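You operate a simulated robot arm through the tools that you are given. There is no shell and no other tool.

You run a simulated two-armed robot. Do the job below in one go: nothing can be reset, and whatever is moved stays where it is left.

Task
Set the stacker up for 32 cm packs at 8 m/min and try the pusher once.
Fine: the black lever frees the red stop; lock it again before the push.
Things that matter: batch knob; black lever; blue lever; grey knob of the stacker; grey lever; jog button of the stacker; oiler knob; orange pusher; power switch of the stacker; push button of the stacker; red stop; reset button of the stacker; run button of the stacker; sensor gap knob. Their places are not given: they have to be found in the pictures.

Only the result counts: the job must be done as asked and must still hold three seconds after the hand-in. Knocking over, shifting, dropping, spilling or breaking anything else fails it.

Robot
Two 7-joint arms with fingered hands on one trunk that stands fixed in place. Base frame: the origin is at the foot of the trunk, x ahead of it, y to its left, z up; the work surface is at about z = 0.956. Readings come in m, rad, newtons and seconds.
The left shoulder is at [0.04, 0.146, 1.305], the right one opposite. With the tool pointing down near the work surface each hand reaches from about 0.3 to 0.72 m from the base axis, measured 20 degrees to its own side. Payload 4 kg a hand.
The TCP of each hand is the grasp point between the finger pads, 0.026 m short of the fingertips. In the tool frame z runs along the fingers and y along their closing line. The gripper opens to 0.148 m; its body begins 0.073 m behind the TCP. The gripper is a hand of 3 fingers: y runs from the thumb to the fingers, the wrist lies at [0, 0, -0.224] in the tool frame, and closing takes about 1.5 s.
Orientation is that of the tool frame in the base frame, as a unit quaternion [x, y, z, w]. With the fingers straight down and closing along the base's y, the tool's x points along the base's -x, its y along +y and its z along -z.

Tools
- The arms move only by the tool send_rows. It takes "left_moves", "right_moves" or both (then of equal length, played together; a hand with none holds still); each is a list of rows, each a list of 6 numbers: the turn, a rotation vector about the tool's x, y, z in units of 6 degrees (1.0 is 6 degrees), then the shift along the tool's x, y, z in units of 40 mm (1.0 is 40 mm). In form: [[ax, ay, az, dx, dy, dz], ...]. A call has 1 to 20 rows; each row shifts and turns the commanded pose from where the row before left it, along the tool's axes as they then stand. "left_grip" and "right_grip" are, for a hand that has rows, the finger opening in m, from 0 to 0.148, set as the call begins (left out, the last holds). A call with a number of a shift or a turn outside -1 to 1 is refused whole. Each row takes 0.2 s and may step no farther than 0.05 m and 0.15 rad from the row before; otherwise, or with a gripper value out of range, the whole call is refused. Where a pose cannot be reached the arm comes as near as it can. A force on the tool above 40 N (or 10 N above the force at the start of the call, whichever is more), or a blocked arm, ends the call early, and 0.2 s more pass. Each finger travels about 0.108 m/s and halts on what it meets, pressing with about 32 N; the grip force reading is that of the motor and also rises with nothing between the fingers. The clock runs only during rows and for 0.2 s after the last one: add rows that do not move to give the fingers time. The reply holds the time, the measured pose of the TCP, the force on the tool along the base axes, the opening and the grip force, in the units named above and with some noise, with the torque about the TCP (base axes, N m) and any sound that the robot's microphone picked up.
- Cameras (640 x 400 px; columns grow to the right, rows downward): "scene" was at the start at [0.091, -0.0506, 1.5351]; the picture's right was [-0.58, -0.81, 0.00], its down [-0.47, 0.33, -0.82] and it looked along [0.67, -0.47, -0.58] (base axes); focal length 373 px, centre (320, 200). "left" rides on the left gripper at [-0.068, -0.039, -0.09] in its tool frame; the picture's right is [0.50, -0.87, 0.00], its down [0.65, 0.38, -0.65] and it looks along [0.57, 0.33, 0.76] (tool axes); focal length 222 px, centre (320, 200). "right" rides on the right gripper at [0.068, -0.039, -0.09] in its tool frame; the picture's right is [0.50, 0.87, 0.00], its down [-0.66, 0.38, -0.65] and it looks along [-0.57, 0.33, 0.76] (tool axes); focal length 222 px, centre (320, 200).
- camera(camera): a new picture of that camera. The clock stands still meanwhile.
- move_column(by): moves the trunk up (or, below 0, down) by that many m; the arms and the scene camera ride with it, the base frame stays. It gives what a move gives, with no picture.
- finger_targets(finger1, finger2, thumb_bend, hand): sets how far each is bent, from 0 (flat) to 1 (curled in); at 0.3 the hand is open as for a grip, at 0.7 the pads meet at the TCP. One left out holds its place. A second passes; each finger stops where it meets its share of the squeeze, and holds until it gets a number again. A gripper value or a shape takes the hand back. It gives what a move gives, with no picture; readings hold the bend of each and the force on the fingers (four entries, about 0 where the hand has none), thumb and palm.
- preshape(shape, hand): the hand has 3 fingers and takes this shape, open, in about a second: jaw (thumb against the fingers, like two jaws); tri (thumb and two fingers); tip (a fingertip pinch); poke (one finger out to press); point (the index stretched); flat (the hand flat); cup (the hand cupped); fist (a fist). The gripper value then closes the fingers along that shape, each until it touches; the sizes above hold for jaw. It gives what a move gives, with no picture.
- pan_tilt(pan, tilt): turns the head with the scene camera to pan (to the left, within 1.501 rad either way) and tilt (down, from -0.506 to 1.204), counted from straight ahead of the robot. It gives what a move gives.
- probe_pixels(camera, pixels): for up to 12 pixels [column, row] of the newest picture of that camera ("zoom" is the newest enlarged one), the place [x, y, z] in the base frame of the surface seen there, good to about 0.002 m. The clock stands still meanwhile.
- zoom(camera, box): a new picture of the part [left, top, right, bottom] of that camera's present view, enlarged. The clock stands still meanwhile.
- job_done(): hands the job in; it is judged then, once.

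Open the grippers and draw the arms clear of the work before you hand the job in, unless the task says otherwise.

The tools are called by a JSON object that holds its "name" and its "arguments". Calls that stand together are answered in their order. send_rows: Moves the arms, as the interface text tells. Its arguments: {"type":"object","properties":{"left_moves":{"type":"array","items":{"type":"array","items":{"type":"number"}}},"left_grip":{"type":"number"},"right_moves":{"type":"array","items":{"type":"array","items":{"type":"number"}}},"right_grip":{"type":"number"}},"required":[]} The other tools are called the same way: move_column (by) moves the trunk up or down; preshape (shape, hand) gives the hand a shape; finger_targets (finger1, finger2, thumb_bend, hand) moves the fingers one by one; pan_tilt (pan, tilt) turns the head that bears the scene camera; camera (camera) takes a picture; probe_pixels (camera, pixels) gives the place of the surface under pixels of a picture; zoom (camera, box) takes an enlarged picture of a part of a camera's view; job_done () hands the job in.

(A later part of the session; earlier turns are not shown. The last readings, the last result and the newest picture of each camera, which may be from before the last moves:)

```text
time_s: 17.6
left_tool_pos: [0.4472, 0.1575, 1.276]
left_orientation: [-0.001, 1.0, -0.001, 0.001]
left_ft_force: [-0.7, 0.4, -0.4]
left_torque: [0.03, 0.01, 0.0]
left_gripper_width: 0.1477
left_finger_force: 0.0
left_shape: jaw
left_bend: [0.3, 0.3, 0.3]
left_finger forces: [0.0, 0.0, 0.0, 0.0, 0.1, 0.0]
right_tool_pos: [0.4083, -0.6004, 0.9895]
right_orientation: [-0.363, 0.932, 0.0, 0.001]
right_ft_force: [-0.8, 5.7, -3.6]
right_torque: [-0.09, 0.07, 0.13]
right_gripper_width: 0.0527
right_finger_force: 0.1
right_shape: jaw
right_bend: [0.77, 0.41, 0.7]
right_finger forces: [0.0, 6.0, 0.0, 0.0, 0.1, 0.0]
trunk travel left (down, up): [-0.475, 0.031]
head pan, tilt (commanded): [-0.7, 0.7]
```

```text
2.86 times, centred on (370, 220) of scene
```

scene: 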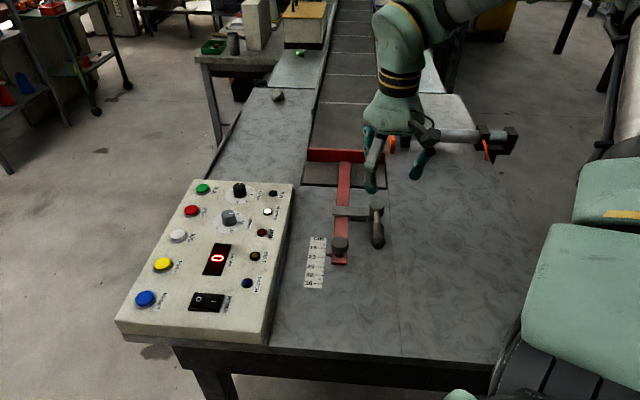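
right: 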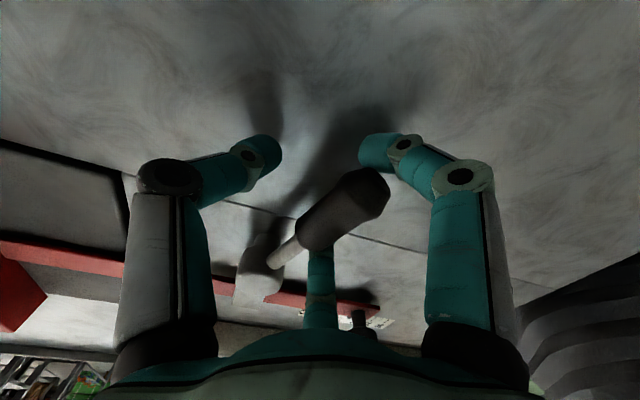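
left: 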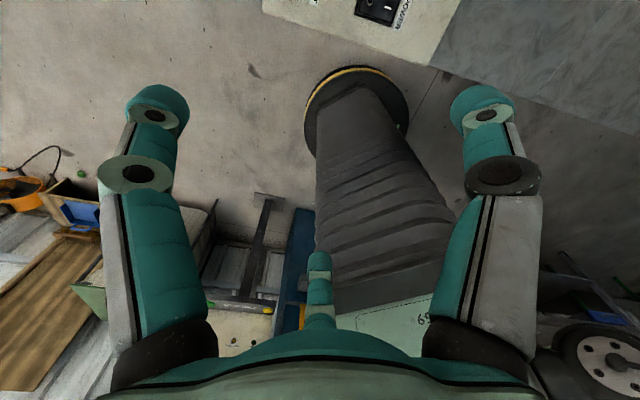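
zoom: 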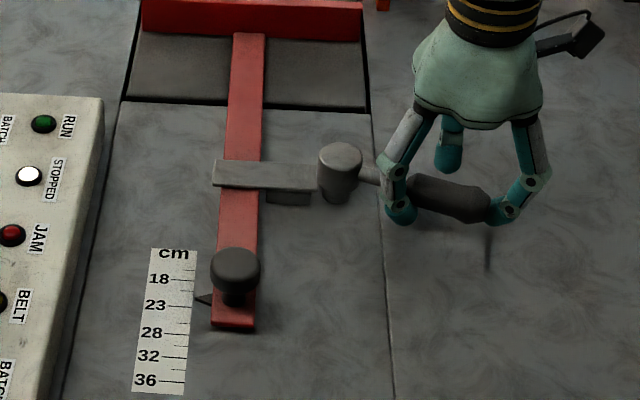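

The force rose to 6 N with no more motion: the lever is at its free end (~70° from start). I back off ~7 mm and lift clear.

{"name": "send_rows", "arguments": {"right_moves": [[0, 0, 0.5, 0, 0.1, 0], [0, 0, 0.5, 0, 0.1, 0], [0, 0, 0, 0, 0, 0], [0, 0, 0, 0, 0, -0.5], [0, 0, 0, 0, 0, -1], [0, 0, 0, 0, 0, -1], [0, 0, 0, 0, 0, 0]]}}

{"name": "zoom", "arguments": {"camera": "scene", "box": [300, 150, 440, 290]}}

```text
time_s: 19.2
left_tool_pos: [0.4496, 0.1564, 1.2753]
left_orientation: [-0.001, 1.0, 0.0, 0.0]
left_ft_force: [0.8, 0.6, 0.3]
left_torque: [-0.05, 0.0, -0.05]
left_gripper_width: 0.1479
left_finger_force: 0.0
left_shape: jaw
left_bend: [0.3, 0.3, 0.3]
left_finger forces: [0.0, 0.0, 0.0, 0.1, 0.0, 0.0]
right_tool_pos: [0.4067, -0.597, 1.0902]
right_orientation: [-0.314, 0.949, -0.001, 0.0]
right_ft_force: [0.3, -0.7, 0.0]
right_torque: [-0.04, 0.02, -0.01]
right_gripper_width: 0.0504
right_finger_force: 0.0
right_shape: jaw
right_bend: [0.77, 0.77, 0.7]
right_finger forces: [0.0, 0.1, 0.1, 0.1, 0.0, 0.1]
trunk travel left (down, up): [-0.475, 0.031]
head pan, tilt (commanded): [-0.7, 0.7]
```

```text
2.86 times, centred on (370, 220) of scene
```

zoom: 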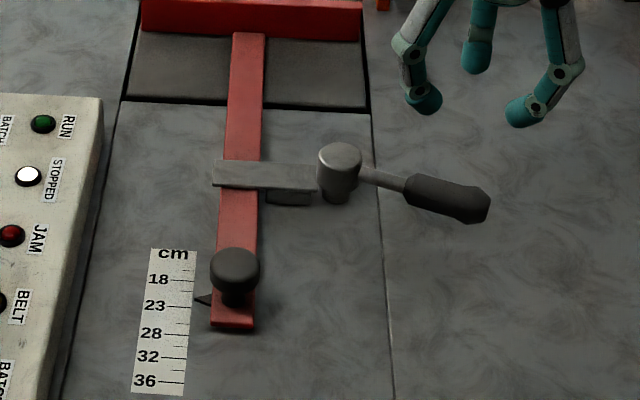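

The lever is free of the hand and resting at its open end. Next I turn the hand back in line with the rod and bring it above the black knob of the stop at (0.432, −0.400), opening to 0.09.

{"name": "send_rows", "arguments": {"right_moves": [[0, 0, 0.971, 0, 0, 0], [0, 0, 0.971, 0, 0, 0], [0, 0, 0.971, 0, 0, 0], [0, 0, 0.971, 0, 0, 0], [0, 0, 0.971, 0, 0, 0], [0, 0, 0.971, 0, 0, 0], [0, 0, 0.971, 0, 0, 0], [0, 0, 0.971, 0, 0, 0], [0, 0, 0.971, 0, 0, 0], [0, 0, 0.971, 0, 0, 0], [0, 0, 0.971, 0, 0, 0], [0, 0, 0.971, 0, 0, 0], [0, 0, 0.971, 0, 0, 0], [0, 0, 0.971, 0, 0, 0], [0, 0, 0, 0.607, 0.788, 0], [0, 0, 0, 0.607, 0.788, 0], [0, 0, 0, 0.607, 0.788, 0], [0, 0, 0, 0.607, 0.788, 0], [0, 0, 0, 0.607, 0.788, 0], [0, 0, 0, 0, 0, 0]], "right_grip": 0.08}}

{"name": "camera", "arguments": {"camera": "right"}}

{"name": "zoom", "arguments": {"camera": "scene", "box": [280, 130, 440, 290]}}

```text
time_s: 23.4
left_tool_pos: [0.4492, 0.1574, 1.2762]
left_orientation: [-0.001, 1.0, 0.0, -0.001]
left_ft_force: [-0.1, -0.6, 0.6]
left_torque: [0.0, 0.04, 0.04]
left_gripper_width: 0.1478
left_finger_force: 0.2
left_shape: jaw
left_bend: [0.3, 0.3, 0.3]
left_finger forces: [0.1, 0.1, 0.0, 0.1, 0.0, 0.0]
right_tool_pos: [0.4278, -0.396, 1.0867]
right_orientation: [0.384, 0.924, 0.0, 0.0]
right_ft_force: [-0.5, 0.5, -0.7]
right_torque: [0.03, 0.01, 0.03]
right_gripper_width: 0.0798
right_finger_force: 0.1
right_shape: jaw
right_bend: [0.34, 0.35, 0.7]
right_finger forces: [0.1, 0.0, 0.0, 0.0, 0.0, 0.0]
trunk travel left (down, up): [-0.475, 0.031]
head pan, tilt (commanded): [-0.7, 0.7]
```

```text
taken
```

right: 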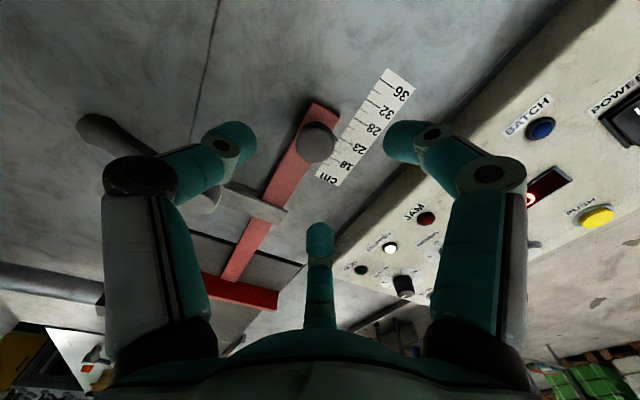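

```text
2.50 times, centred on (360, 210) of scene
```

zoom: 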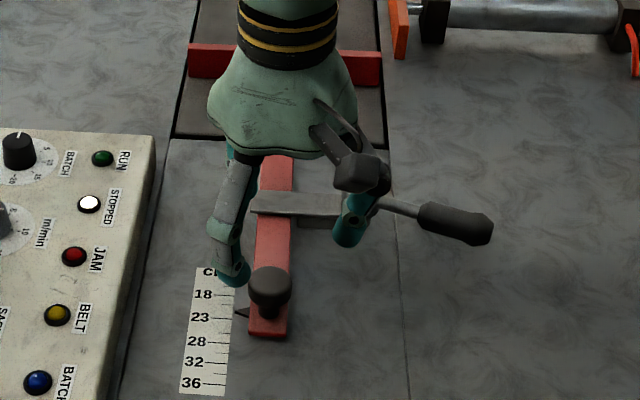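

The knob is ~6 mm behind the TCP along the rod (image (316,142)). I correct that and descend to z≈1.012 around the knob.

{"name": "send_rows", "arguments": {"right_moves": [[0, 0, 0, -0.147, 0.016, 0], [0, 0, 0, 0, 0, 0.6], [0, 0, 0, 0, 0, 0.6], [0, 0, 0, 0, 0, 0.4], [0, 0, 0, 0, 0, 0.27], [0, 0, 0, 0, 0, 0]]}}

{"name": "camera", "arguments": {"camera": "right"}}

{"name": "zoom", "arguments": {"camera": "scene", "box": [280, 130, 440, 290]}}

```text
time_s: 24.8
left_tool_pos: [0.4493, 0.1563, 1.2753]
left_orientation: [-0.001, 1.0, 0.0, 0.0]
left_ft_force: [0.3, -0.7, -0.2]
left_torque: [0.0, -0.02, 0.02]
left_gripper_width: 0.148
left_finger_force: 0.0
left_shape: jaw
left_bend: [0.3, 0.3, 0.3]
left_finger forces: [0.0, 0.1, 0.0, 0.0, 0.1, 0.1]
right_tool_pos: [0.4333, -0.4019, 1.014]
right_orientation: [0.384, 0.923, 0.001, 0.001]
right_ft_force: [-1.1, -0.3, 0.5]
right_torque: [0.0, -0.01, 0.02]
right_gripper_width: 0.0793
right_finger_force: 0.0
right_shape: jaw
right_bend: [0.34, 0.35, 0.7]
right_finger forces: [0.0, 0.1, 0.0, 0.1, 0.1, 0.0]
trunk travel left (down, up): [-0.475, 0.031]
head pan, tilt (commanded): [-0.7, 0.7]
```

```text
taken
```

right: 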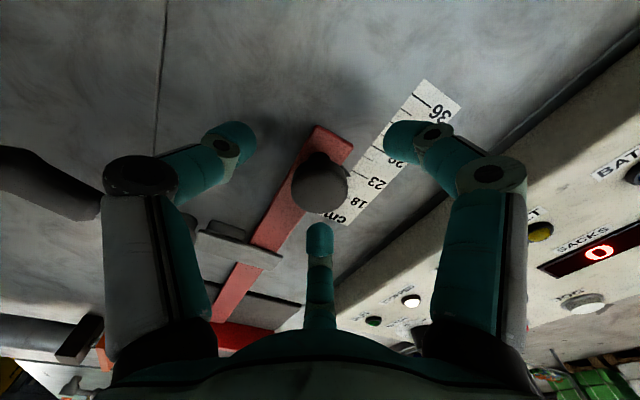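

```text
2.50 times, centred on (360, 210) of scene
```

zoom: 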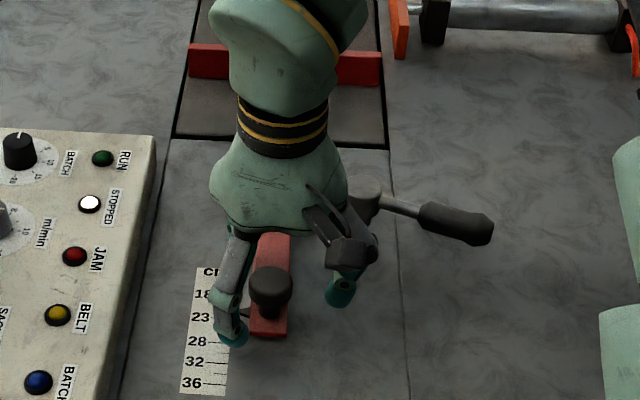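

The knob sits centred between the three fingers. I close on it and watch the finger forces.

{"name": "send_rows", "arguments": {"right_moves": [[0, 0, 0, 0, 0, 0], [0, 0, 0, 0, 0, 0], [0, 0, 0, 0, 0, 0], [0, 0, 0, 0, 0, 0], [0, 0, 0, 0, 0, 0], [0, 0, 0, 0, 0, 0]], "right_grip": 0.01}}

{"name": "camera", "arguments": {"camera": "right"}}

{"name": "zoom", "arguments": {"camera": "scene", "box": [280, 190, 400, 290]}}

```text
time_s: 26.2
left_tool_pos: [0.4495, 0.1559, 1.2738]
left_orientation: [-0.001, 1.0, 0.0, 0.0]
left_ft_force: [0.1, 0.9, -1.1]
left_torque: [-0.03, -0.02, -0.03]
left_gripper_width: 0.148
left_finger_force: 0.1
left_shape: jaw
left_bend: [0.3, 0.3, 0.3]
left_finger forces: [0.0, 0.0, 0.1, 0.1, 0.0, 0.0]
right_tool_pos: [0.4342, -0.4021, 1.0148]
right_orientation: [0.383, 0.924, 0.001, 0.001]
right_ft_force: [1.1, 0.6, -3.6]
right_torque: [-0.02, -0.02, 0.04]
right_gripper_width: 0.0256
right_finger_force: 31.7
right_shape: jaw
right_bend: [0.75, 0.75, 0.7]
right_finger forces: [27.7, 29.0, 0.0, 0.0, 28.0, 0.0]
trunk travel left (down, up): [-0.475, 0.031]
head pan, tilt (commanded): [-0.7, 0.7]
```

```text
taken
```

right: 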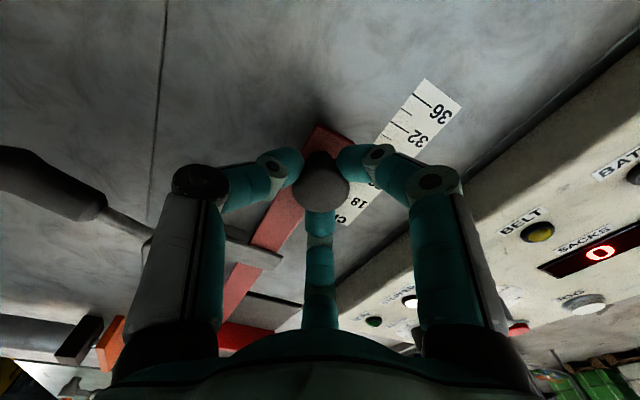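

```text
4.00 times, centred on (340, 240) of scene
```

zoom: 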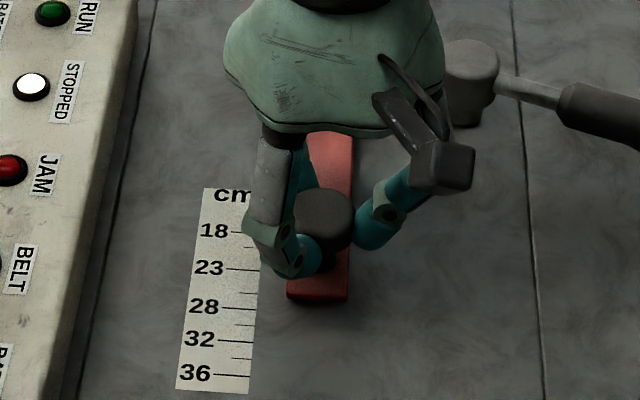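

The knob is gripped (≈28 N per finger). I pull 20 mm along the rod toward the robot (tool +x) to test that the stop slides.

{"name": "send_rows", "arguments": {"right_moves": [[0, 0, 0, 0.125, 0, 0], [0, 0, 0, 0.125, 0, 0], [0, 0, 0, 0.125, 0, 0], [0, 0, 0, 0.125, 0, 0], [0, 0, 0, 0, 0, 0]]}}

{"name": "zoom", "arguments": {"camera": "scene", "box": [280, 190, 400, 290]}}

```text
time_s: 27.4
left_tool_pos: [0.4501, 0.1561, 1.2748]
left_orientation: [-0.002, 1.0, 0.0, -0.001]
left_ft_force: [0.1, -0.2, 0.6]
left_torque: [0.02, 0.0, 0.04]
left_gripper_width: 0.148
left_finger_force: 0.0
left_shape: jaw
left_bend: [0.3, 0.3, 0.3]
left_finger forces: [0.0, 0.0, 0.1, 0.1, 0.0, 0.0]
right_tool_pos: [0.421, -0.3873, 1.0133]
right_orientation: [0.383, 0.924, 0.0, 0.001]
right_ft_force: [0.4, -1.7, -4.9]
right_torque: [-0.05, 0.0, -0.04]
right_gripper_width: 0.0257
right_finger_force: 32.5
right_shape: jaw
right_bend: [0.75, 0.75, 0.7]
right_finger forces: [27.9, 29.0, 0.1, 0.0, 28.7, 0.0]
trunk travel left (down, up): [-0.475, 0.031]
head pan, tilt (commanded): [-0.7, 0.7]
```

```text
4.00 times, centred on (340, 240) of scene
```

zoom: 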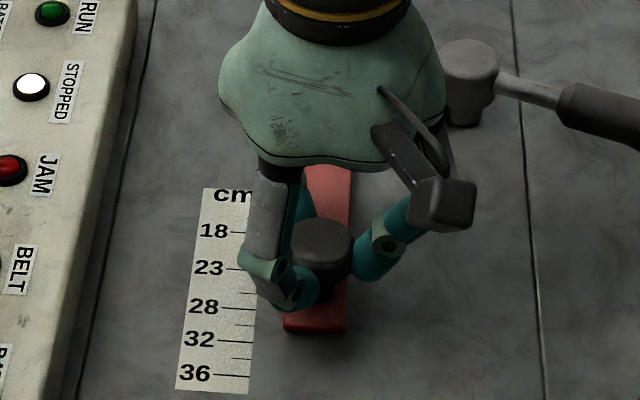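

The stop slid along (rod end moved from row 300 to 333). I pull 22 mm more, then look for the pointer.

{"name": "send_rows", "arguments": {"right_moves": [[0, 0, 0, 0.125, 0, 0], [0, 0, 0, 0.125, 0, 0], [0, 0, 0, 0.125, 0, 0], [0, 0, 0, 0.125, 0, 0], [0, 0, 0, 0.05, 0, 0], [0, 0, 0, 0, 0, 0]]}}

{"name": "zoom", "arguments": {"camera": "scene", "box": [290, 210, 390, 290]}}

{"name": "zoom", "arguments": {"camera": "right", "box": [280, 70, 500, 230]}}

```text
time_s: 28.8
left_tool_pos: [0.4496, 0.1556, 1.2758]
left_orientation: [-0.001, 1.0, 0.001, -0.001]
left_ft_force: [-0.1, -0.1, 0.3]
left_torque: [-0.05, 0.01, 0.02]
left_gripper_width: 0.148
left_finger_force: 0.1
left_shape: jaw
left_bend: [0.3, 0.3, 0.3]
left_finger forces: [0.0, 0.0, 0.0, 0.0, 0.0, 0.0]
right_tool_pos: [0.4059, -0.3732, 1.0135]
right_orientation: [0.383, 0.924, 0.001, 0.0]
right_ft_force: [1.3, -0.1, -7.9]
right_torque: [-0.02, 0.01, 0.03]
right_gripper_width: 0.0255
right_finger_force: 32.7
right_shape: jaw
right_bend: [0.75, 0.75, 0.7]
right_finger forces: [27.6, 29.1, 0.0, 0.0, 28.0, 0.1]
trunk travel left (down, up): [-0.475, 0.031]
head pan, tilt (commanded): [-0.7, 0.7]
```

```text
5.00 times, centred on (340, 250) of scene
```

zoom: 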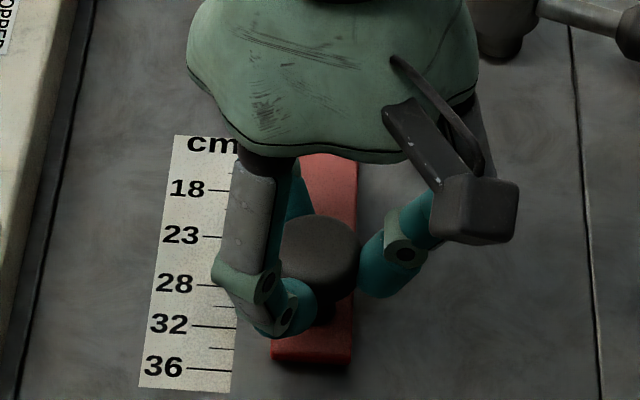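

```text
2.50 times, centred on (390, 150) of right
```

zoom: 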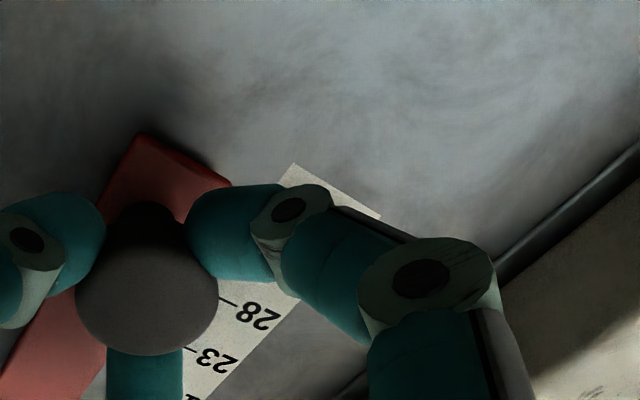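

The pointer is hidden behind the finger; by TCP travel (≈40 mm) it should read ~31.3. I pull 3.5 mm more, then open, lift, and read the pointer.

{"name": "send_rows", "arguments": {"right_moves": [[0, 0, 0, 0.0875, 0, 0], [0, 0, 0, 0, 0, 0]]}}

{"name": "send_rows", "arguments": {"right_moves": [[0, 0, 0, 0, 0, 0], [0, 0, 0, 0, 0, 0], [0, 0, 0, 0, 0, 0], [0, 0, 0, 0, 0, -0.5], [0, 0, 0, 0, 0, -1], [0, 0, 0, 0, 0, -1], [0, 0, 0, -1, 0, 0], [0, 0, 0, 0, 0, 0]], "right_grip": 0.08}}

{"name": "zoom", "arguments": {"camera": "scene", "box": [300, 220, 380, 290]}}

{"name": "camera", "arguments": {"camera": "scene"}}

```text
time_s: 29.4
left_tool_pos: [0.4498, 0.156, 1.2753]
left_orientation: [0.0, 1.0, 0.0, -0.001]
left_ft_force: [-0.7, 0.1, 0.0]
left_torque: [-0.01, 0.0, 0.01]
left_gripper_width: 0.148
left_finger_force: 0.0
left_shape: jaw
left_bend: [0.3, 0.3, 0.3]
left_finger forces: [0.0, 0.0, 0.0, 0.0, 0.0, 0.0]
right_tool_pos: [0.4025, -0.3698, 1.0135]
right_orientation: [0.383, 0.924, 0.001, 0.0]
right_ft_force: [1.7, -0.8, -8.9]
right_torque: [-0.05, 0.01, 0.01]
right_gripper_width: 0.0257
right_finger_force: 32.0
right_shape: jaw
right_bend: [0.75, 0.75, 0.7]
right_finger forces: [27.7, 29.2, 0.0, 0.0, 27.4, 0.0]
trunk travel left (down, up): [-0.475, 0.031]
head pan, tilt (commanded): [-0.7, 0.7]
```

```text
time_s: 31.2
left_tool_pos: [0.4481, 0.1574, 1.2753]
left_orientation: [0.0, 1.0, 0.0, 0.0]
left_ft_force: [0.1, -0.1, -0.8]
left_torque: [0.0, 0.0, 0.01]
left_gripper_width: 0.1478
left_finger_force: 0.0
left_shape: jaw
left_bend: [0.3, 0.3, 0.3]
left_finger forces: [0.0, 0.0, 0.1, 0.1, 0.0, 0.1]
right_tool_pos: [0.4305, -0.3972, 1.1115]
right_orientation: [0.384, 0.923, 0.001, 0.001]
right_ft_force: [-0.4, -0.4, -0.3]
right_torque: [-0.02, -0.02, 0.01]
right_gripper_width: 0.0798
right_finger_force: 0.0
right_shape: jaw
right_bend: [0.34, 0.34, 0.7]
right_finger forces: [0.0, 0.0, 0.1, 0.1, 0.0, 0.1]
trunk travel left (down, up): [-0.475, 0.031]
head pan, tilt (commanded): [-0.7, 0.7]
```

```text
5.71 times, centred on (340, 255) of scene
```

zoom: 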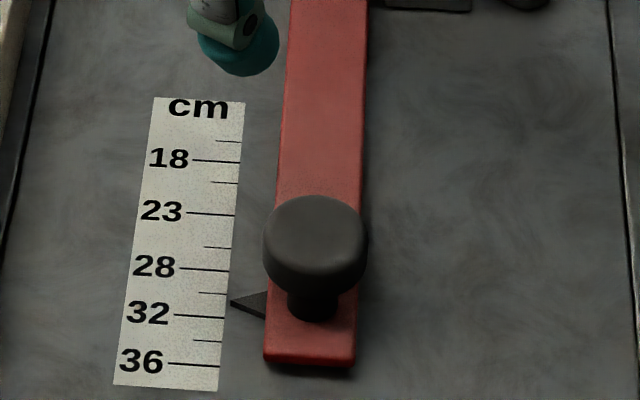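

```text
taken
```

scene: 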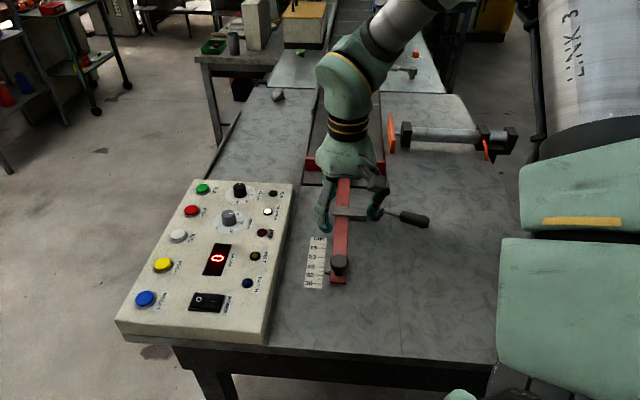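

The pointer now shows just above the 32 tick, with parallax to account for. I probe pointer tip and ticks to compute the true reading.

{"name": "probe_pixels", "arguments": {"camera": "zoom", "pixels": [[235, 302], [240, 303], [250, 304], [222, 318], [224, 294], [226, 270], [232, 215], [236, 162], [216, 365], [243, 298], [262, 296], [266, 318]]}}

{"name": "zoom", "arguments": {"camera": "scene", "box": [316, 258, 340, 278]}}

```text
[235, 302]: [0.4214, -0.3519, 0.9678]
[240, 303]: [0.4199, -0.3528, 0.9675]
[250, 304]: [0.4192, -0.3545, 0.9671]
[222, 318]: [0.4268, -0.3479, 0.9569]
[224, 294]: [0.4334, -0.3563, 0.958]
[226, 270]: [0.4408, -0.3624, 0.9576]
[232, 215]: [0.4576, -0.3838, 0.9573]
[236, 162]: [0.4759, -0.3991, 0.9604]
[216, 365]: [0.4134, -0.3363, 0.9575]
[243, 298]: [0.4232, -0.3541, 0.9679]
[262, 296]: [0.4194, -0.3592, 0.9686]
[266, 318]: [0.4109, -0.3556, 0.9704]
```

```text
16.00 times, centred on (328, 268) of scene
```

zoom: 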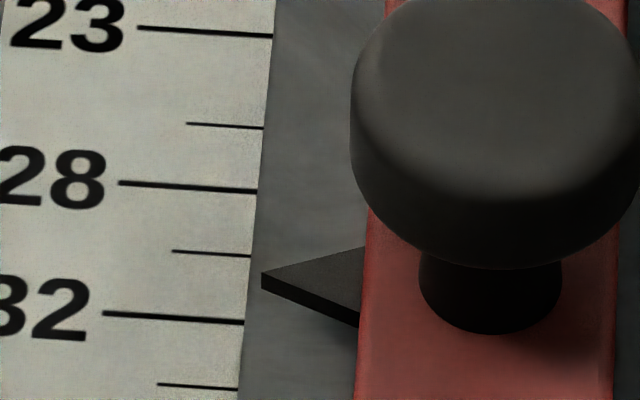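

I take many probes along the pointer's midline and along the 32 and 28 ticks in this close zoom to average out the noise.

{"name": "probe_pixels", "arguments": {"camera": "zoom", "pixels": [[270, 276], [285, 277], [300, 277], [315, 278], [330, 278], [345, 279], [240, 322], [210, 320], [180, 318], [150, 316], [245, 255], [200, 252]]}}

{"name": "probe_pixels", "arguments": {"camera": "zoom", "pixels": [[250, 190], [210, 188], [170, 186], [130, 184], [265, 35], [220, 33], [180, 31], [145, 29], [235, 388], [200, 387], [170, 385], [262, 277]]}}

```text
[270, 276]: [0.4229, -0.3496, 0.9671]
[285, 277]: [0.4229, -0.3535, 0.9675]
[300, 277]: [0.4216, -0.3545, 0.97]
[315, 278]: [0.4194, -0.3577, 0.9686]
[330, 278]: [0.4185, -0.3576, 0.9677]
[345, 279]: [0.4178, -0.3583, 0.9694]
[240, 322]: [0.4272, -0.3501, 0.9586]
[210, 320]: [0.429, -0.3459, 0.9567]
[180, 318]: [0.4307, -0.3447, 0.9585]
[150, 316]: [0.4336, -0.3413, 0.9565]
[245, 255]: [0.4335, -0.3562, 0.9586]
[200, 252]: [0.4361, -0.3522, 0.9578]
```

```text
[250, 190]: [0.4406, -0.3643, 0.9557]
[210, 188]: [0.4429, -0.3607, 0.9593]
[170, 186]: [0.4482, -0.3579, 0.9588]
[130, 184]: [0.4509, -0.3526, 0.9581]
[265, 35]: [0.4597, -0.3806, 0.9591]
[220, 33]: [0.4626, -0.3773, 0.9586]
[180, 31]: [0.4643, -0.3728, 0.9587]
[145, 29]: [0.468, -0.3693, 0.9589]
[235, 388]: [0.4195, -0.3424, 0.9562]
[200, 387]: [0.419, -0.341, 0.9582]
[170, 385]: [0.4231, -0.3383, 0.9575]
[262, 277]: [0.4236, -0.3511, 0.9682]
```

Pointer midline and the 32 tick coincide to within ~0.1 mm (s = −0.5484 vs −0.5485), so the stop stands at 32. Now I go back above the lever handle, turned so the thumb can push it back toward the rod.

{"name": "send_rows", "arguments": {"right_moves": [[0, 0, -0.958, 0, 0, 0], [0, 0, -0.958, 0, 0, 0], [0, 0, -0.958, 0, 0, 0], [0, 0, -0.958, 0, 0, 0], [0, 0, -0.958, 0, 0, 0], [0, 0, -0.958, 0, 0, 0], [0, 0, -0.958, 0, 0, 0], [0, 0, -0.958, 0, 0, 0], [0, 0, -0.958, 0, 0, 0], [0, 0, -0.958, 0, 0, 0], [0, 0, -0.958, 0, 0, 0], [0, 0, -0.958, 0, 0, 0], [0, 0, 0, 0.4635, -0.702, 0], [0, 0, 0, 0.4635, -0.702, 0], [0, 0, 0, 0.4635, -0.702, 0], [0, 0, 0, 0.4635, -0.702, 0], [0, 0, 0, 0.4635, -0.702, 0], [0, 0, 0, 0, 0, 0]], "right_grip": 0.05}}

{"name": "camera", "arguments": {"camera": "right"}}

{"name": "zoom", "arguments": {"camera": "scene", "box": [300, 130, 460, 290]}}

```text
time_s: 35.0
left_tool_pos: [0.4488, 0.1577, 1.2754]
left_orientation: [-0.002, 1.0, 0.0, 0.0]
left_ft_force: [0.2, 0.0, 0.0]
left_torque: [0.03, -0.01, 0.03]
left_gripper_width: 0.148
left_finger_force: 0.0
left_shape: jaw
left_bend: [0.3, 0.3, 0.3]
left_finger forces: [0.0, 0.1, 0.0, 0.0, 0.0, 0.0]
right_tool_pos: [0.4049, -0.5621, 1.1124]
right_orientation: [-0.207, 0.978, 0.0, 0.001]
right_ft_force: [0.4, 0.7, -0.6]
right_torque: [-0.01, 0.01, -0.01]
right_gripper_width: 0.0501
right_finger_force: 0.1
right_shape: jaw
right_bend: [0.77, 0.77, 0.7]
right_finger forces: [0.0, 0.0, 0.1, 0.0, 0.0, 0.0]
trunk travel left (down, up): [-0.475, 0.031]
head pan, tilt (commanded): [-0.7, 0.7]
```

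```text
taken
```

right: 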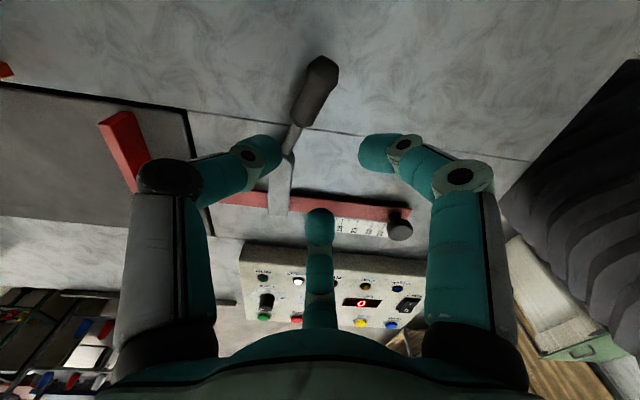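

```text
2.50 times, centred on (380, 210) of scene
```

zoom: 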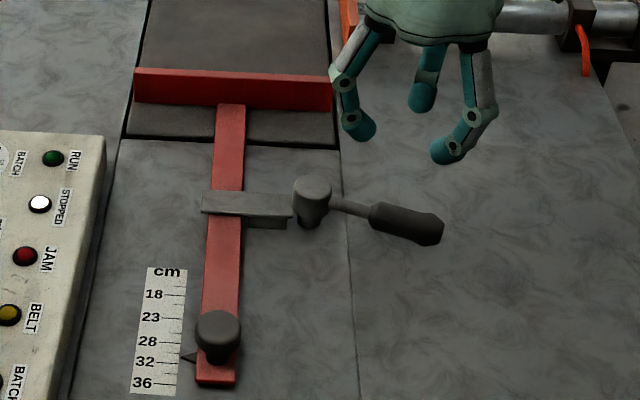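

The handle lies ~15 mm to the thumb side; I shift 6 mm that way to centre it, then descend to z≈0.989.

{"name": "send_rows", "arguments": {"right_moves": [[0, 0, 0, 0, -0.15, 0], [0, 0, 0, 0, 0, 0.8], [0, 0, 0, 0, 0, 0.8], [0, 0, 0, 0, 0, 0.6], [0, 0, 0, 0, 0, 0.45], [0, 0, 0, 0, 0, 0.42], [0, 0, 0, 0, 0, 0]]}}

{"name": "camera", "arguments": {"camera": "right"}}

{"name": "zoom", "arguments": {"camera": "scene", "box": [300, 130, 460, 290]}}

```text
time_s: 36.6
left_tool_pos: [0.4485, 0.1567, 1.2753]
left_orientation: [0.0, 1.0, 0.0, 0.0]
left_ft_force: [0.5, 1.0, -0.1]
left_torque: [0.01, 0.01, -0.03]
left_gripper_width: 0.1478
left_finger_force: 0.0
left_shape: jaw
left_bend: [0.3, 0.3, 0.3]
left_finger forces: [0.1, 0.1, 0.0, 0.0, 0.1, 0.0]
right_tool_pos: [0.4045, -0.5695, 0.9917]
right_orientation: [-0.207, 0.978, 0.0, 0.001]
right_ft_force: [0.4, 0.5, 0.2]
right_torque: [-0.01, -0.02, -0.02]
right_gripper_width: 0.0502
right_finger_force: 0.1
right_shape: jaw
right_bend: [0.77, 0.77, 0.7]
right_finger forces: [0.0, 0.0, 0.1, 0.0, 0.1, 0.0]
trunk travel left (down, up): [-0.475, 0.031]
head pan, tilt (commanded): [-0.7, 0.7]
```

```text
taken
```

right: 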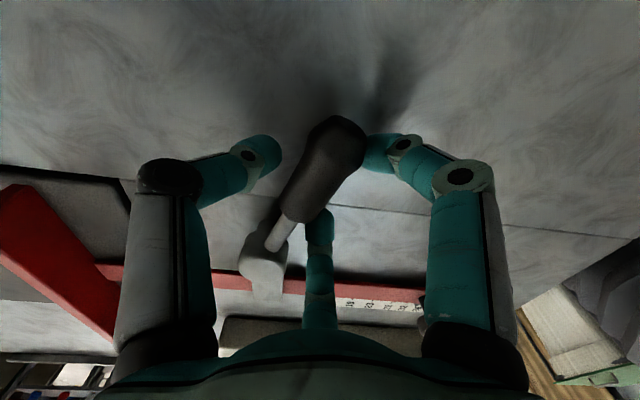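

```text
2.50 times, centred on (380, 210) of scene
```

zoom: 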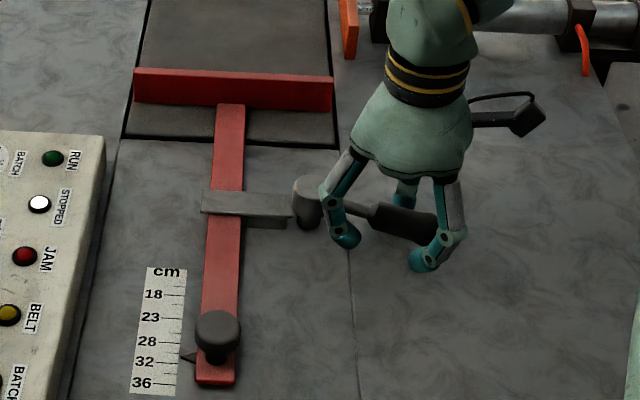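

Caged again. I push with the thumb (tool +y) along the arc about the pivot, first ~45°.

{"name": "send_rows", "arguments": {"right_moves": [[0, 0, 0, 0, 0.12, 0], [0, 0, 0, 0, 0.12, 0], [0, 0, 0.8, 0, 0.15, 0], [0, 0, 0.8, 0, 0.15, 0], [0, 0, 0.8, 0, 0.15, 0], [0, 0, 0.8, 0, 0.15, 0], [0, 0, 0.8, 0, 0.15, 0], [0, 0, 0.8, 0, 0.15, 0], [0, 0, 0.8, 0, 0.15, 0], [0, 0, 0.8, 0, 0.15, 0], [0, 0, 0, 0, 0, 0]]}}

{"name": "zoom", "arguments": {"camera": "scene", "box": [300, 130, 460, 290]}}

{"name": "camera", "arguments": {"camera": "right"}}

```text
time_s: 39.0
left_tool_pos: [0.4489, 0.1567, 1.2753]
left_orientation: [-0.001, 1.0, 0.0, 0.0]
left_ft_force: [0.5, 0.3, 0.6]
left_torque: [0.0, -0.01, -0.01]
left_gripper_width: 0.1479
left_finger_force: 0.0
left_shape: jaw
left_bend: [0.3, 0.3, 0.3]
left_finger forces: [0.0, 0.0, 0.1, 0.1, 0.0, 0.1]
right_tool_pos: [0.3953, -0.5145, 0.9913]
right_orientation: [0.127, 0.992, 0.001, 0.001]
right_ft_force: [0.8, -0.6, -0.5]
right_torque: [0.01, 0.02, 0.04]
right_gripper_width: 0.0508
right_finger_force: 0.1
right_shape: jaw
right_bend: [0.77, 0.77, 0.7]
right_finger forces: [0.1, 0.0, 0.0, 0.0, 0.8, 0.0]
trunk travel left (down, up): [-0.475, 0.031]
head pan, tilt (commanded): [-0.7, 0.7]
```

```text
2.50 times, centred on (380, 210) of scene
```

zoom: 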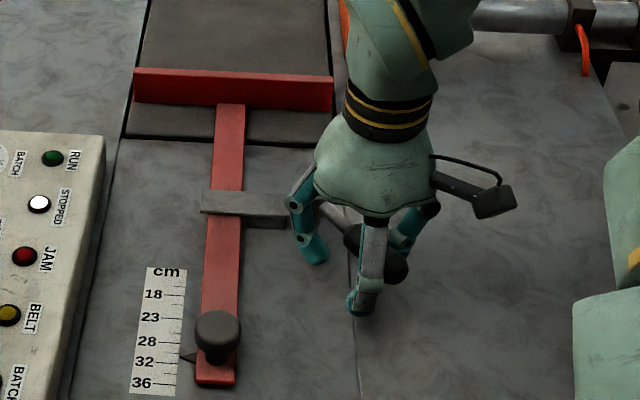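

```text
taken
```

right: 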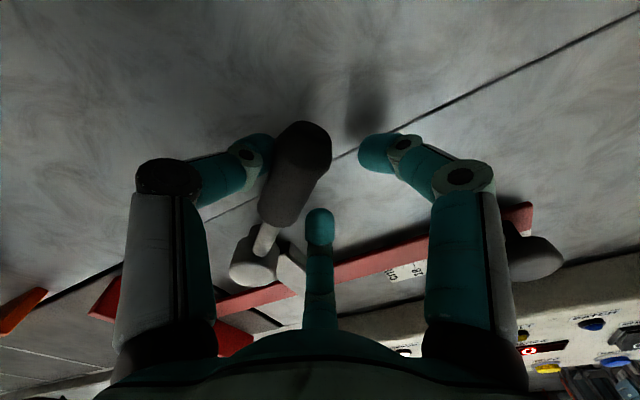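

The lever follows with <1 N. I continue ~29° more toward its original position.

{"name": "send_rows", "arguments": {"right_moves": [[0, 0, 0.8, 0, 0.15, 0], [0, 0, 0.8, 0, 0.15, 0], [0, 0, 0.8, 0, 0.15, 0], [0, 0, 0.8, 0, 0.15, 0], [0, 0, 0.8, 0, 0.15, 0], [0, 0, 0.8, 0, 0.15, 0], [0, 0, 0, 0, 0, 0]]}}

{"name": "zoom", "arguments": {"camera": "scene", "box": [300, 130, 460, 290]}}

{"name": "camera", "arguments": {"camera": "right"}}

```text
time_s: 40.6
left_tool_pos: [0.4495, 0.1567, 1.2746]
left_orientation: [-0.001, 1.0, 0.0, -0.001]
left_ft_force: [0.2, 0.5, 0.5]
left_torque: [0.01, -0.03, 0.06]
left_gripper_width: 0.1478
left_finger_force: 0.1
left_shape: jaw
left_bend: [0.3, 0.3, 0.3]
left_finger forces: [0.0, 0.0, 0.1, 0.0, 0.1, 0.0]
right_tool_pos: [0.4123, -0.4818, 0.9918]
right_orientation: [0.369, 0.929, 0.001, 0.0]
right_ft_force: [0.1, -0.7, 0.1]
right_torque: [0.03, 0.03, 0.01]
right_gripper_width: 0.0504
right_finger_force: 0.0
right_shape: jaw
right_bend: [0.77, 0.77, 0.7]
right_finger forces: [0.1, 0.1, 0.0, 0.0, 0.0, 0.1]
trunk travel left (down, up): [-0.475, 0.031]
head pan, tilt (commanded): [-0.7, 0.7]
```

```text
2.50 times, centred on (380, 210) of scene
```

zoom: 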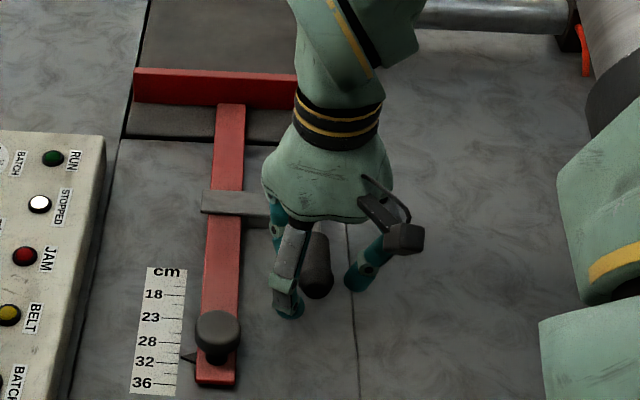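

```text
taken
```

right: 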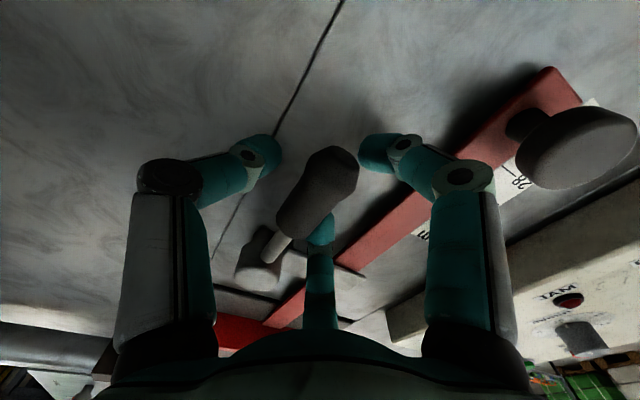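

The handle is back parallel with the rod and no longer touching the thumb (it may have snapped home). I press a little further to confirm it sits at its locked end.

{"name": "send_rows", "arguments": {"right_moves": [[0, 0, 0, 0, 0.1, 0], [0, 0, 0, 0, 0.1, 0], [0, 0, 0, 0, 0.1, 0], [0, 0, 0, 0, 0.05, 0], [0, 0, 0, 0, 0, 0]]}}

{"name": "zoom", "arguments": {"camera": "scene", "box": [300, 130, 460, 290]}}

{"name": "camera", "arguments": {"camera": "right"}}

```text
time_s: 41.8
left_tool_pos: [0.4479, 0.1569, 1.2751]
left_orientation: [-0.001, 1.0, 0.0, 0.001]
left_ft_force: [0.3, 0.3, 0.5]
left_torque: [-0.04, 0.02, -0.01]
left_gripper_width: 0.148
left_finger_force: 0.2
left_shape: jaw
left_bend: [0.3, 0.3, 0.3]
left_finger forces: [0.0, 0.0, 0.0, 0.0, 0.0, 0.0]
right_tool_pos: [0.4226, -0.4705, 0.9909]
right_orientation: [0.369, 0.929, 0.001, 0.001]
right_ft_force: [-0.4, 0.1, 1.0]
right_torque: [0.01, 0.01, 0.0]
right_gripper_width: 0.0505
right_finger_force: 0.0
right_shape: jaw
right_bend: [0.77, 0.77, 0.7]
right_finger forces: [0.0, 0.0, 0.0, 0.0, 0.0, 0.0]
trunk travel left (down, up): [-0.475, 0.031]
head pan, tilt (commanded): [-0.7, 0.7]
```

```text
2.50 times, centred on (380, 210) of scene
```

zoom: 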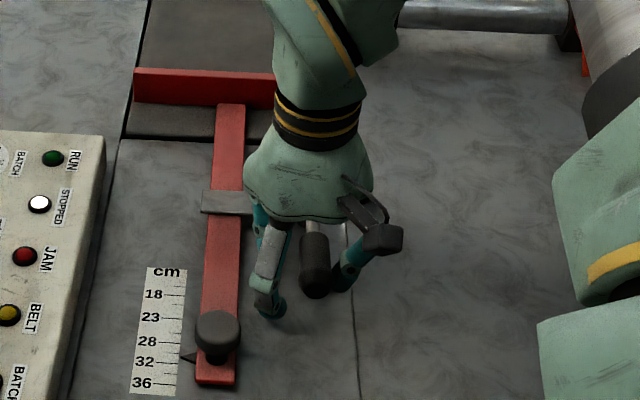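

```text
taken
```

right: 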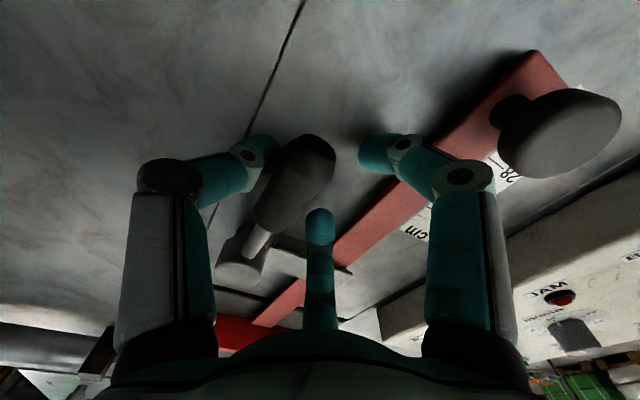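

Still no contact; thumb is about to touch the handle (280,165). I push in small steps up to 8 mm more, keeping clear of the rod.

{"name": "send_rows", "arguments": {"right_moves": [[0, 0, 0, 0, 0.08, 0], [0, 0, 0, 0, 0.08, 0], [0, 0, 0, 0, 0.04, 0], [0, 0, 0, 0, 0, 0]]}}

{"name": "zoom", "arguments": {"camera": "scene", "box": [300, 130, 460, 290]}}

{"name": "camera", "arguments": {"camera": "right"}}

```text
time_s: 42.8
left_tool_pos: [0.4475, 0.1568, 1.2748]
left_orientation: [0.001, 1.0, -0.001, 0.001]
left_ft_force: [0.2, -0.3, -0.3]
left_torque: [-0.03, 0.04, -0.04]
left_gripper_width: 0.1478
left_finger_force: 0.2
left_shape: jaw
left_bend: [0.3, 0.3, 0.3]
left_finger forces: [0.0, 0.1, 0.0, 0.0, 0.0, 0.0]
right_tool_pos: [0.4268, -0.4667, 0.9913]
right_orientation: [0.368, 0.93, 0.001, -0.001]
right_ft_force: [-2.4, -3.7, 0.5]
right_torque: [-0.06, 0.02, 0.01]
right_gripper_width: 0.0522
right_finger_force: 0.1
right_shape: jaw
right_bend: [0.77, 0.77, 0.7]
right_finger forces: [0.1, 0.1, 0.1, 0.0, 3.5, 0.1]
trunk travel left (down, up): [-0.475, 0.031]
head pan, tilt (commanded): [-0.7, 0.7]
```

```text
2.50 times, centred on (380, 210) of scene
```

zoom: 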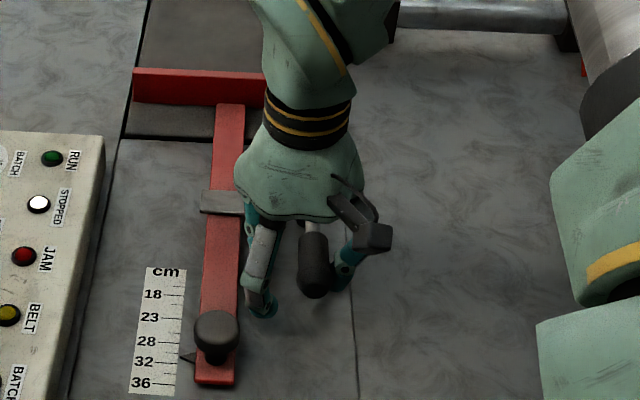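

```text
taken
```

right: 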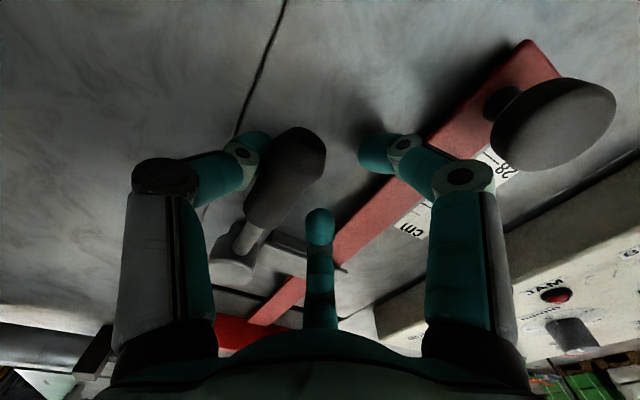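

Now 4.4 N resists the thumb, so the lever is at its end. One more 4 mm step should just raise the force if it is truly home.

{"name": "send_rows", "arguments": {"right_moves": [[0, 0, 0, 0, 0.06, 0], [0, 0, 0, 0, 0.04, 0], [0, 0, 0, 0, 0, 0]]}}

{"name": "zoom", "arguments": {"camera": "scene", "box": [300, 130, 460, 290]}}

```text
time_s: 43.6
left_tool_pos: [0.4471, 0.1564, 1.2762]
left_orientation: [0.0, 1.0, 0.0, -0.001]
left_ft_force: [1.0, 0.3, -0.2]
left_torque: [0.02, -0.01, 0.0]
left_gripper_width: 0.1478
left_finger_force: 0.0
left_shape: jaw
left_bend: [0.3, 0.3, 0.3]
left_finger forces: [0.0, 0.1, 0.0, 0.1, 0.1, 0.0]
right_tool_pos: [0.4283, -0.4648, 0.9919]
right_orientation: [0.37, 0.929, 0.0, 0.001]
right_ft_force: [-5.1, -5.3, 1.4]
right_torque: [-0.07, 0.08, 0.01]
right_gripper_width: 0.0546
right_finger_force: 0.0
right_shape: jaw
right_bend: [0.77, 0.77, 0.7]
right_finger forces: [0.0, 0.0, 0.1, 0.1, 6.4, 0.0]
trunk travel left (down, up): [-0.475, 0.031]
head pan, tilt (commanded): [-0.7, 0.7]
```

```text
2.50 times, centred on (380, 210) of scene
```

zoom: 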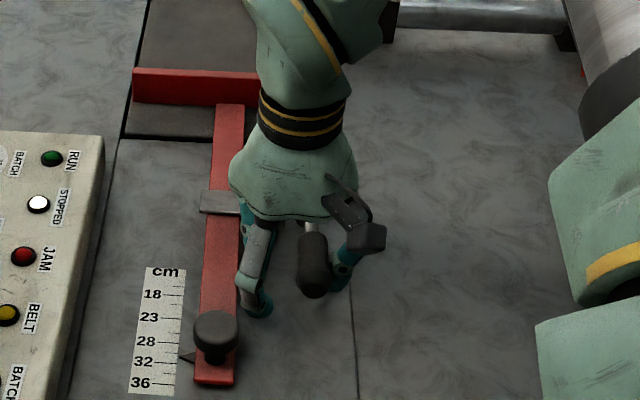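

Force rises to 7 N with no lever motion: it is locked. I back off 9 mm so nothing touches the handle, and lift.

{"name": "send_rows", "arguments": {"right_moves": [[0, 0, 0, 0, -0.12, 0], [0, 0, 0, 0, -0.12, 0], [0, 0, 0, 0, 0, 0], [0, 0, 0, 0, 0, -0.5], [0, 0, 0, 0, 0, -1], [0, 0, 0, 0, 0, -1], [0, 0, 0, 0, 0, -1], [0, 0, 0, 0, 0, 0]]}}

{"name": "camera", "arguments": {"camera": "right"}}

{"name": "zoom", "arguments": {"camera": "scene", "box": [300, 130, 460, 290]}}

```text
time_s: 45.4
left_tool_pos: [0.4489, 0.1569, 1.2751]
left_orientation: [-0.001, 1.0, 0.0, 0.0]
left_ft_force: [0.5, -0.3, -0.3]
left_torque: [0.01, -0.02, 0.0]
left_gripper_width: 0.1477
left_finger_force: 0.1
left_shape: jaw
left_bend: [0.3, 0.3, 0.3]
left_finger forces: [0.0, 0.0, 0.1, 0.1, 0.0, 0.0]
right_tool_pos: [0.425, -0.4729, 1.1319]
right_orientation: [0.368, 0.93, 0.001, 0.0]
right_ft_force: [-0.7, 0.7, 0.8]
right_torque: [0.01, -0.03, 0.0]
right_gripper_width: 0.0504
right_finger_force: 0.0
right_shape: jaw
right_bend: [0.77, 0.77, 0.7]
right_finger forces: [0.0, 0.0, 0.0, 0.0, 0.0, 0.0]
trunk travel left (down, up): [-0.475, 0.031]
head pan, tilt (commanded): [-0.7, 0.7]
```

```text
taken
```

right: 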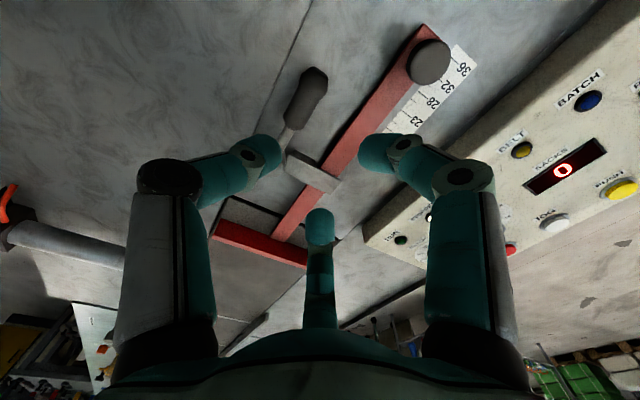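

```text
2.50 times, centred on (380, 210) of scene
```

zoom: 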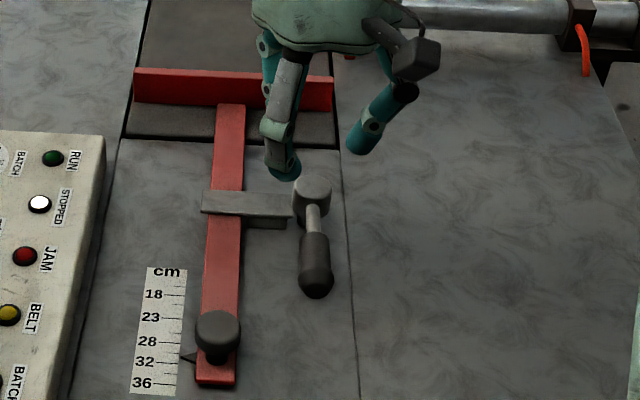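

The lever is back parallel to the rod and the pointer still at 32. Next the grey speed knob: I turn 9° and move the hand above its centre (0.6315, −0.272).

{"name": "send_rows", "arguments": {"right_moves": [[0, 0, 0.725, 0, 0, 0], [0, 0, 0.725, 0, 0, 0], [0, 0, 0, 0.097, 0.895, 0], [0, 0, 0, 0.097, 0.895, 0], [0, 0, 0, 0.097, 0.895, 0], [0, 0, 0, 0.097, 0.895, 0], [0, 0, 0, 0.097, 0.895, 0], [0, 0, 0, 0.097, 0.895, 0], [0, 0, 0, 0.097, 0.895, 0], [0, 0, 0, 0.097, 0.895, 0], [0, 0, 0, 0, 0, 0]], "right_grip": 0.07}}

{"name": "camera", "arguments": {"camera": "right"}}

{"name": "camera", "arguments": {"camera": "scene"}}

```text
time_s: 47.8
left_tool_pos: [0.4485, 0.1567, 1.2751]
left_orientation: [-0.001, 1.0, 0.0, 0.0]
left_ft_force: [-0.1, -0.9, 0.2]
left_torque: [0.01, 0.02, -0.02]
left_gripper_width: 0.1478
left_finger_force: 0.0
left_shape: jaw
left_bend: [0.3, 0.3, 0.3]
left_finger forces: [0.0, 0.1, 0.1, 0.0, 0.0, 0.0]
right_tool_pos: [0.5909, -0.2893, 1.1387]
right_orientation: [0.439, 0.898, 0.002, 0.0]
right_ft_force: [-0.5, -0.5, -0.5]
right_torque: [-0.01, 0.02, -0.03]
right_gripper_width: 0.0699
right_finger_force: 0.1
right_shape: jaw
right_bend: [0.38, 0.38, 0.7]
right_finger forces: [0.1, 0.0, 0.0, 0.0, 0.0, 0.0]
right hand out of reach, approached as far as the arm can: row 9, 10
trunk travel left (down, up): [-0.475, 0.031]
head pan, tilt (commanded): [-0.7, 0.7]
```

```text
taken
```

right: 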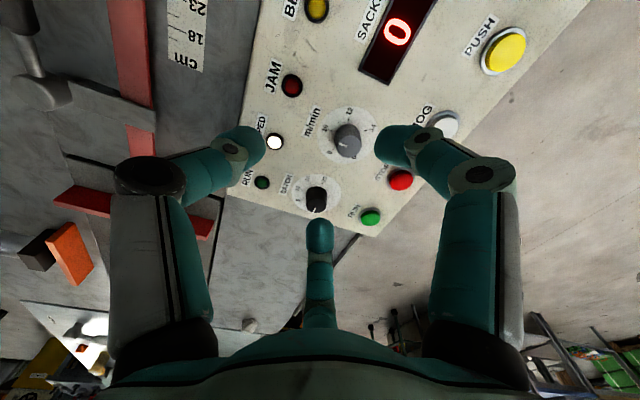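

```text
taken
```

scene: 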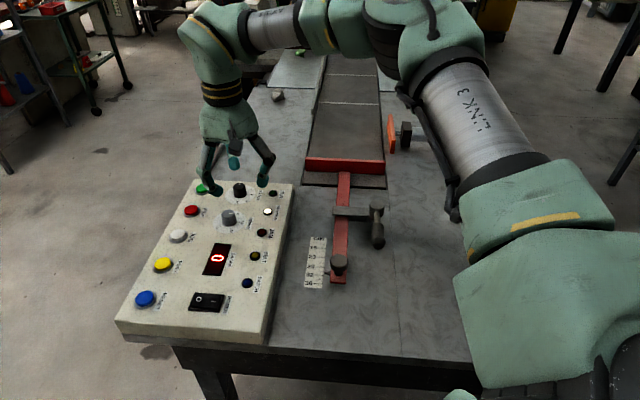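

The hand stopped short at (0.591, −0.289): out of reach at this height. I try lowering 40 mm, where the arm should reach farther, and see whether it closes the gap.

{"name": "send_rows", "arguments": {"right_moves": [[0, 0, 0, 0, 0, 0.4], [0, 0, 0, 0, 0, 0.4], [0, 0, 0, 0, 0, 0.2], [0, 0, 0, 0, 0, 0]]}}

```text
time_s: 48.8
left_tool_pos: [0.4489, 0.1571, 1.2742]
left_orientation: [-0.001, 1.0, -0.001, -0.001]
left_ft_force: [0.4, 0.4, 0.6]
left_torque: [0.0, -0.03, 0.01]
left_gripper_width: 0.1477
left_finger_force: 0.0
left_shape: jaw
left_bend: [0.3, 0.3, 0.3]
left_finger forces: [0.0, 0.1, 0.1, 0.1, 0.1, 0.0]
right_tool_pos: [0.5845, -0.2933, 1.1026]
right_orientation: [0.438, 0.899, 0.001, 0.002]
right_ft_force: [-0.1, -1.4, -0.4]
right_torque: [-0.03, 0.02, 0.0]
right_gripper_width: 0.0695
right_finger_force: 0.1
right_shape: jaw
right_bend: [0.38, 0.38, 0.7]
right_finger forces: [0.1, 0.1, 0.0, 0.0, 0.0, 0.0]
right hand out of reach, approached as far as the arm can: row 1, 2
trunk travel left (down, up): [-0.475, 0.031]
head pan, tilt (commanded): [-0.7, 0.7]
```

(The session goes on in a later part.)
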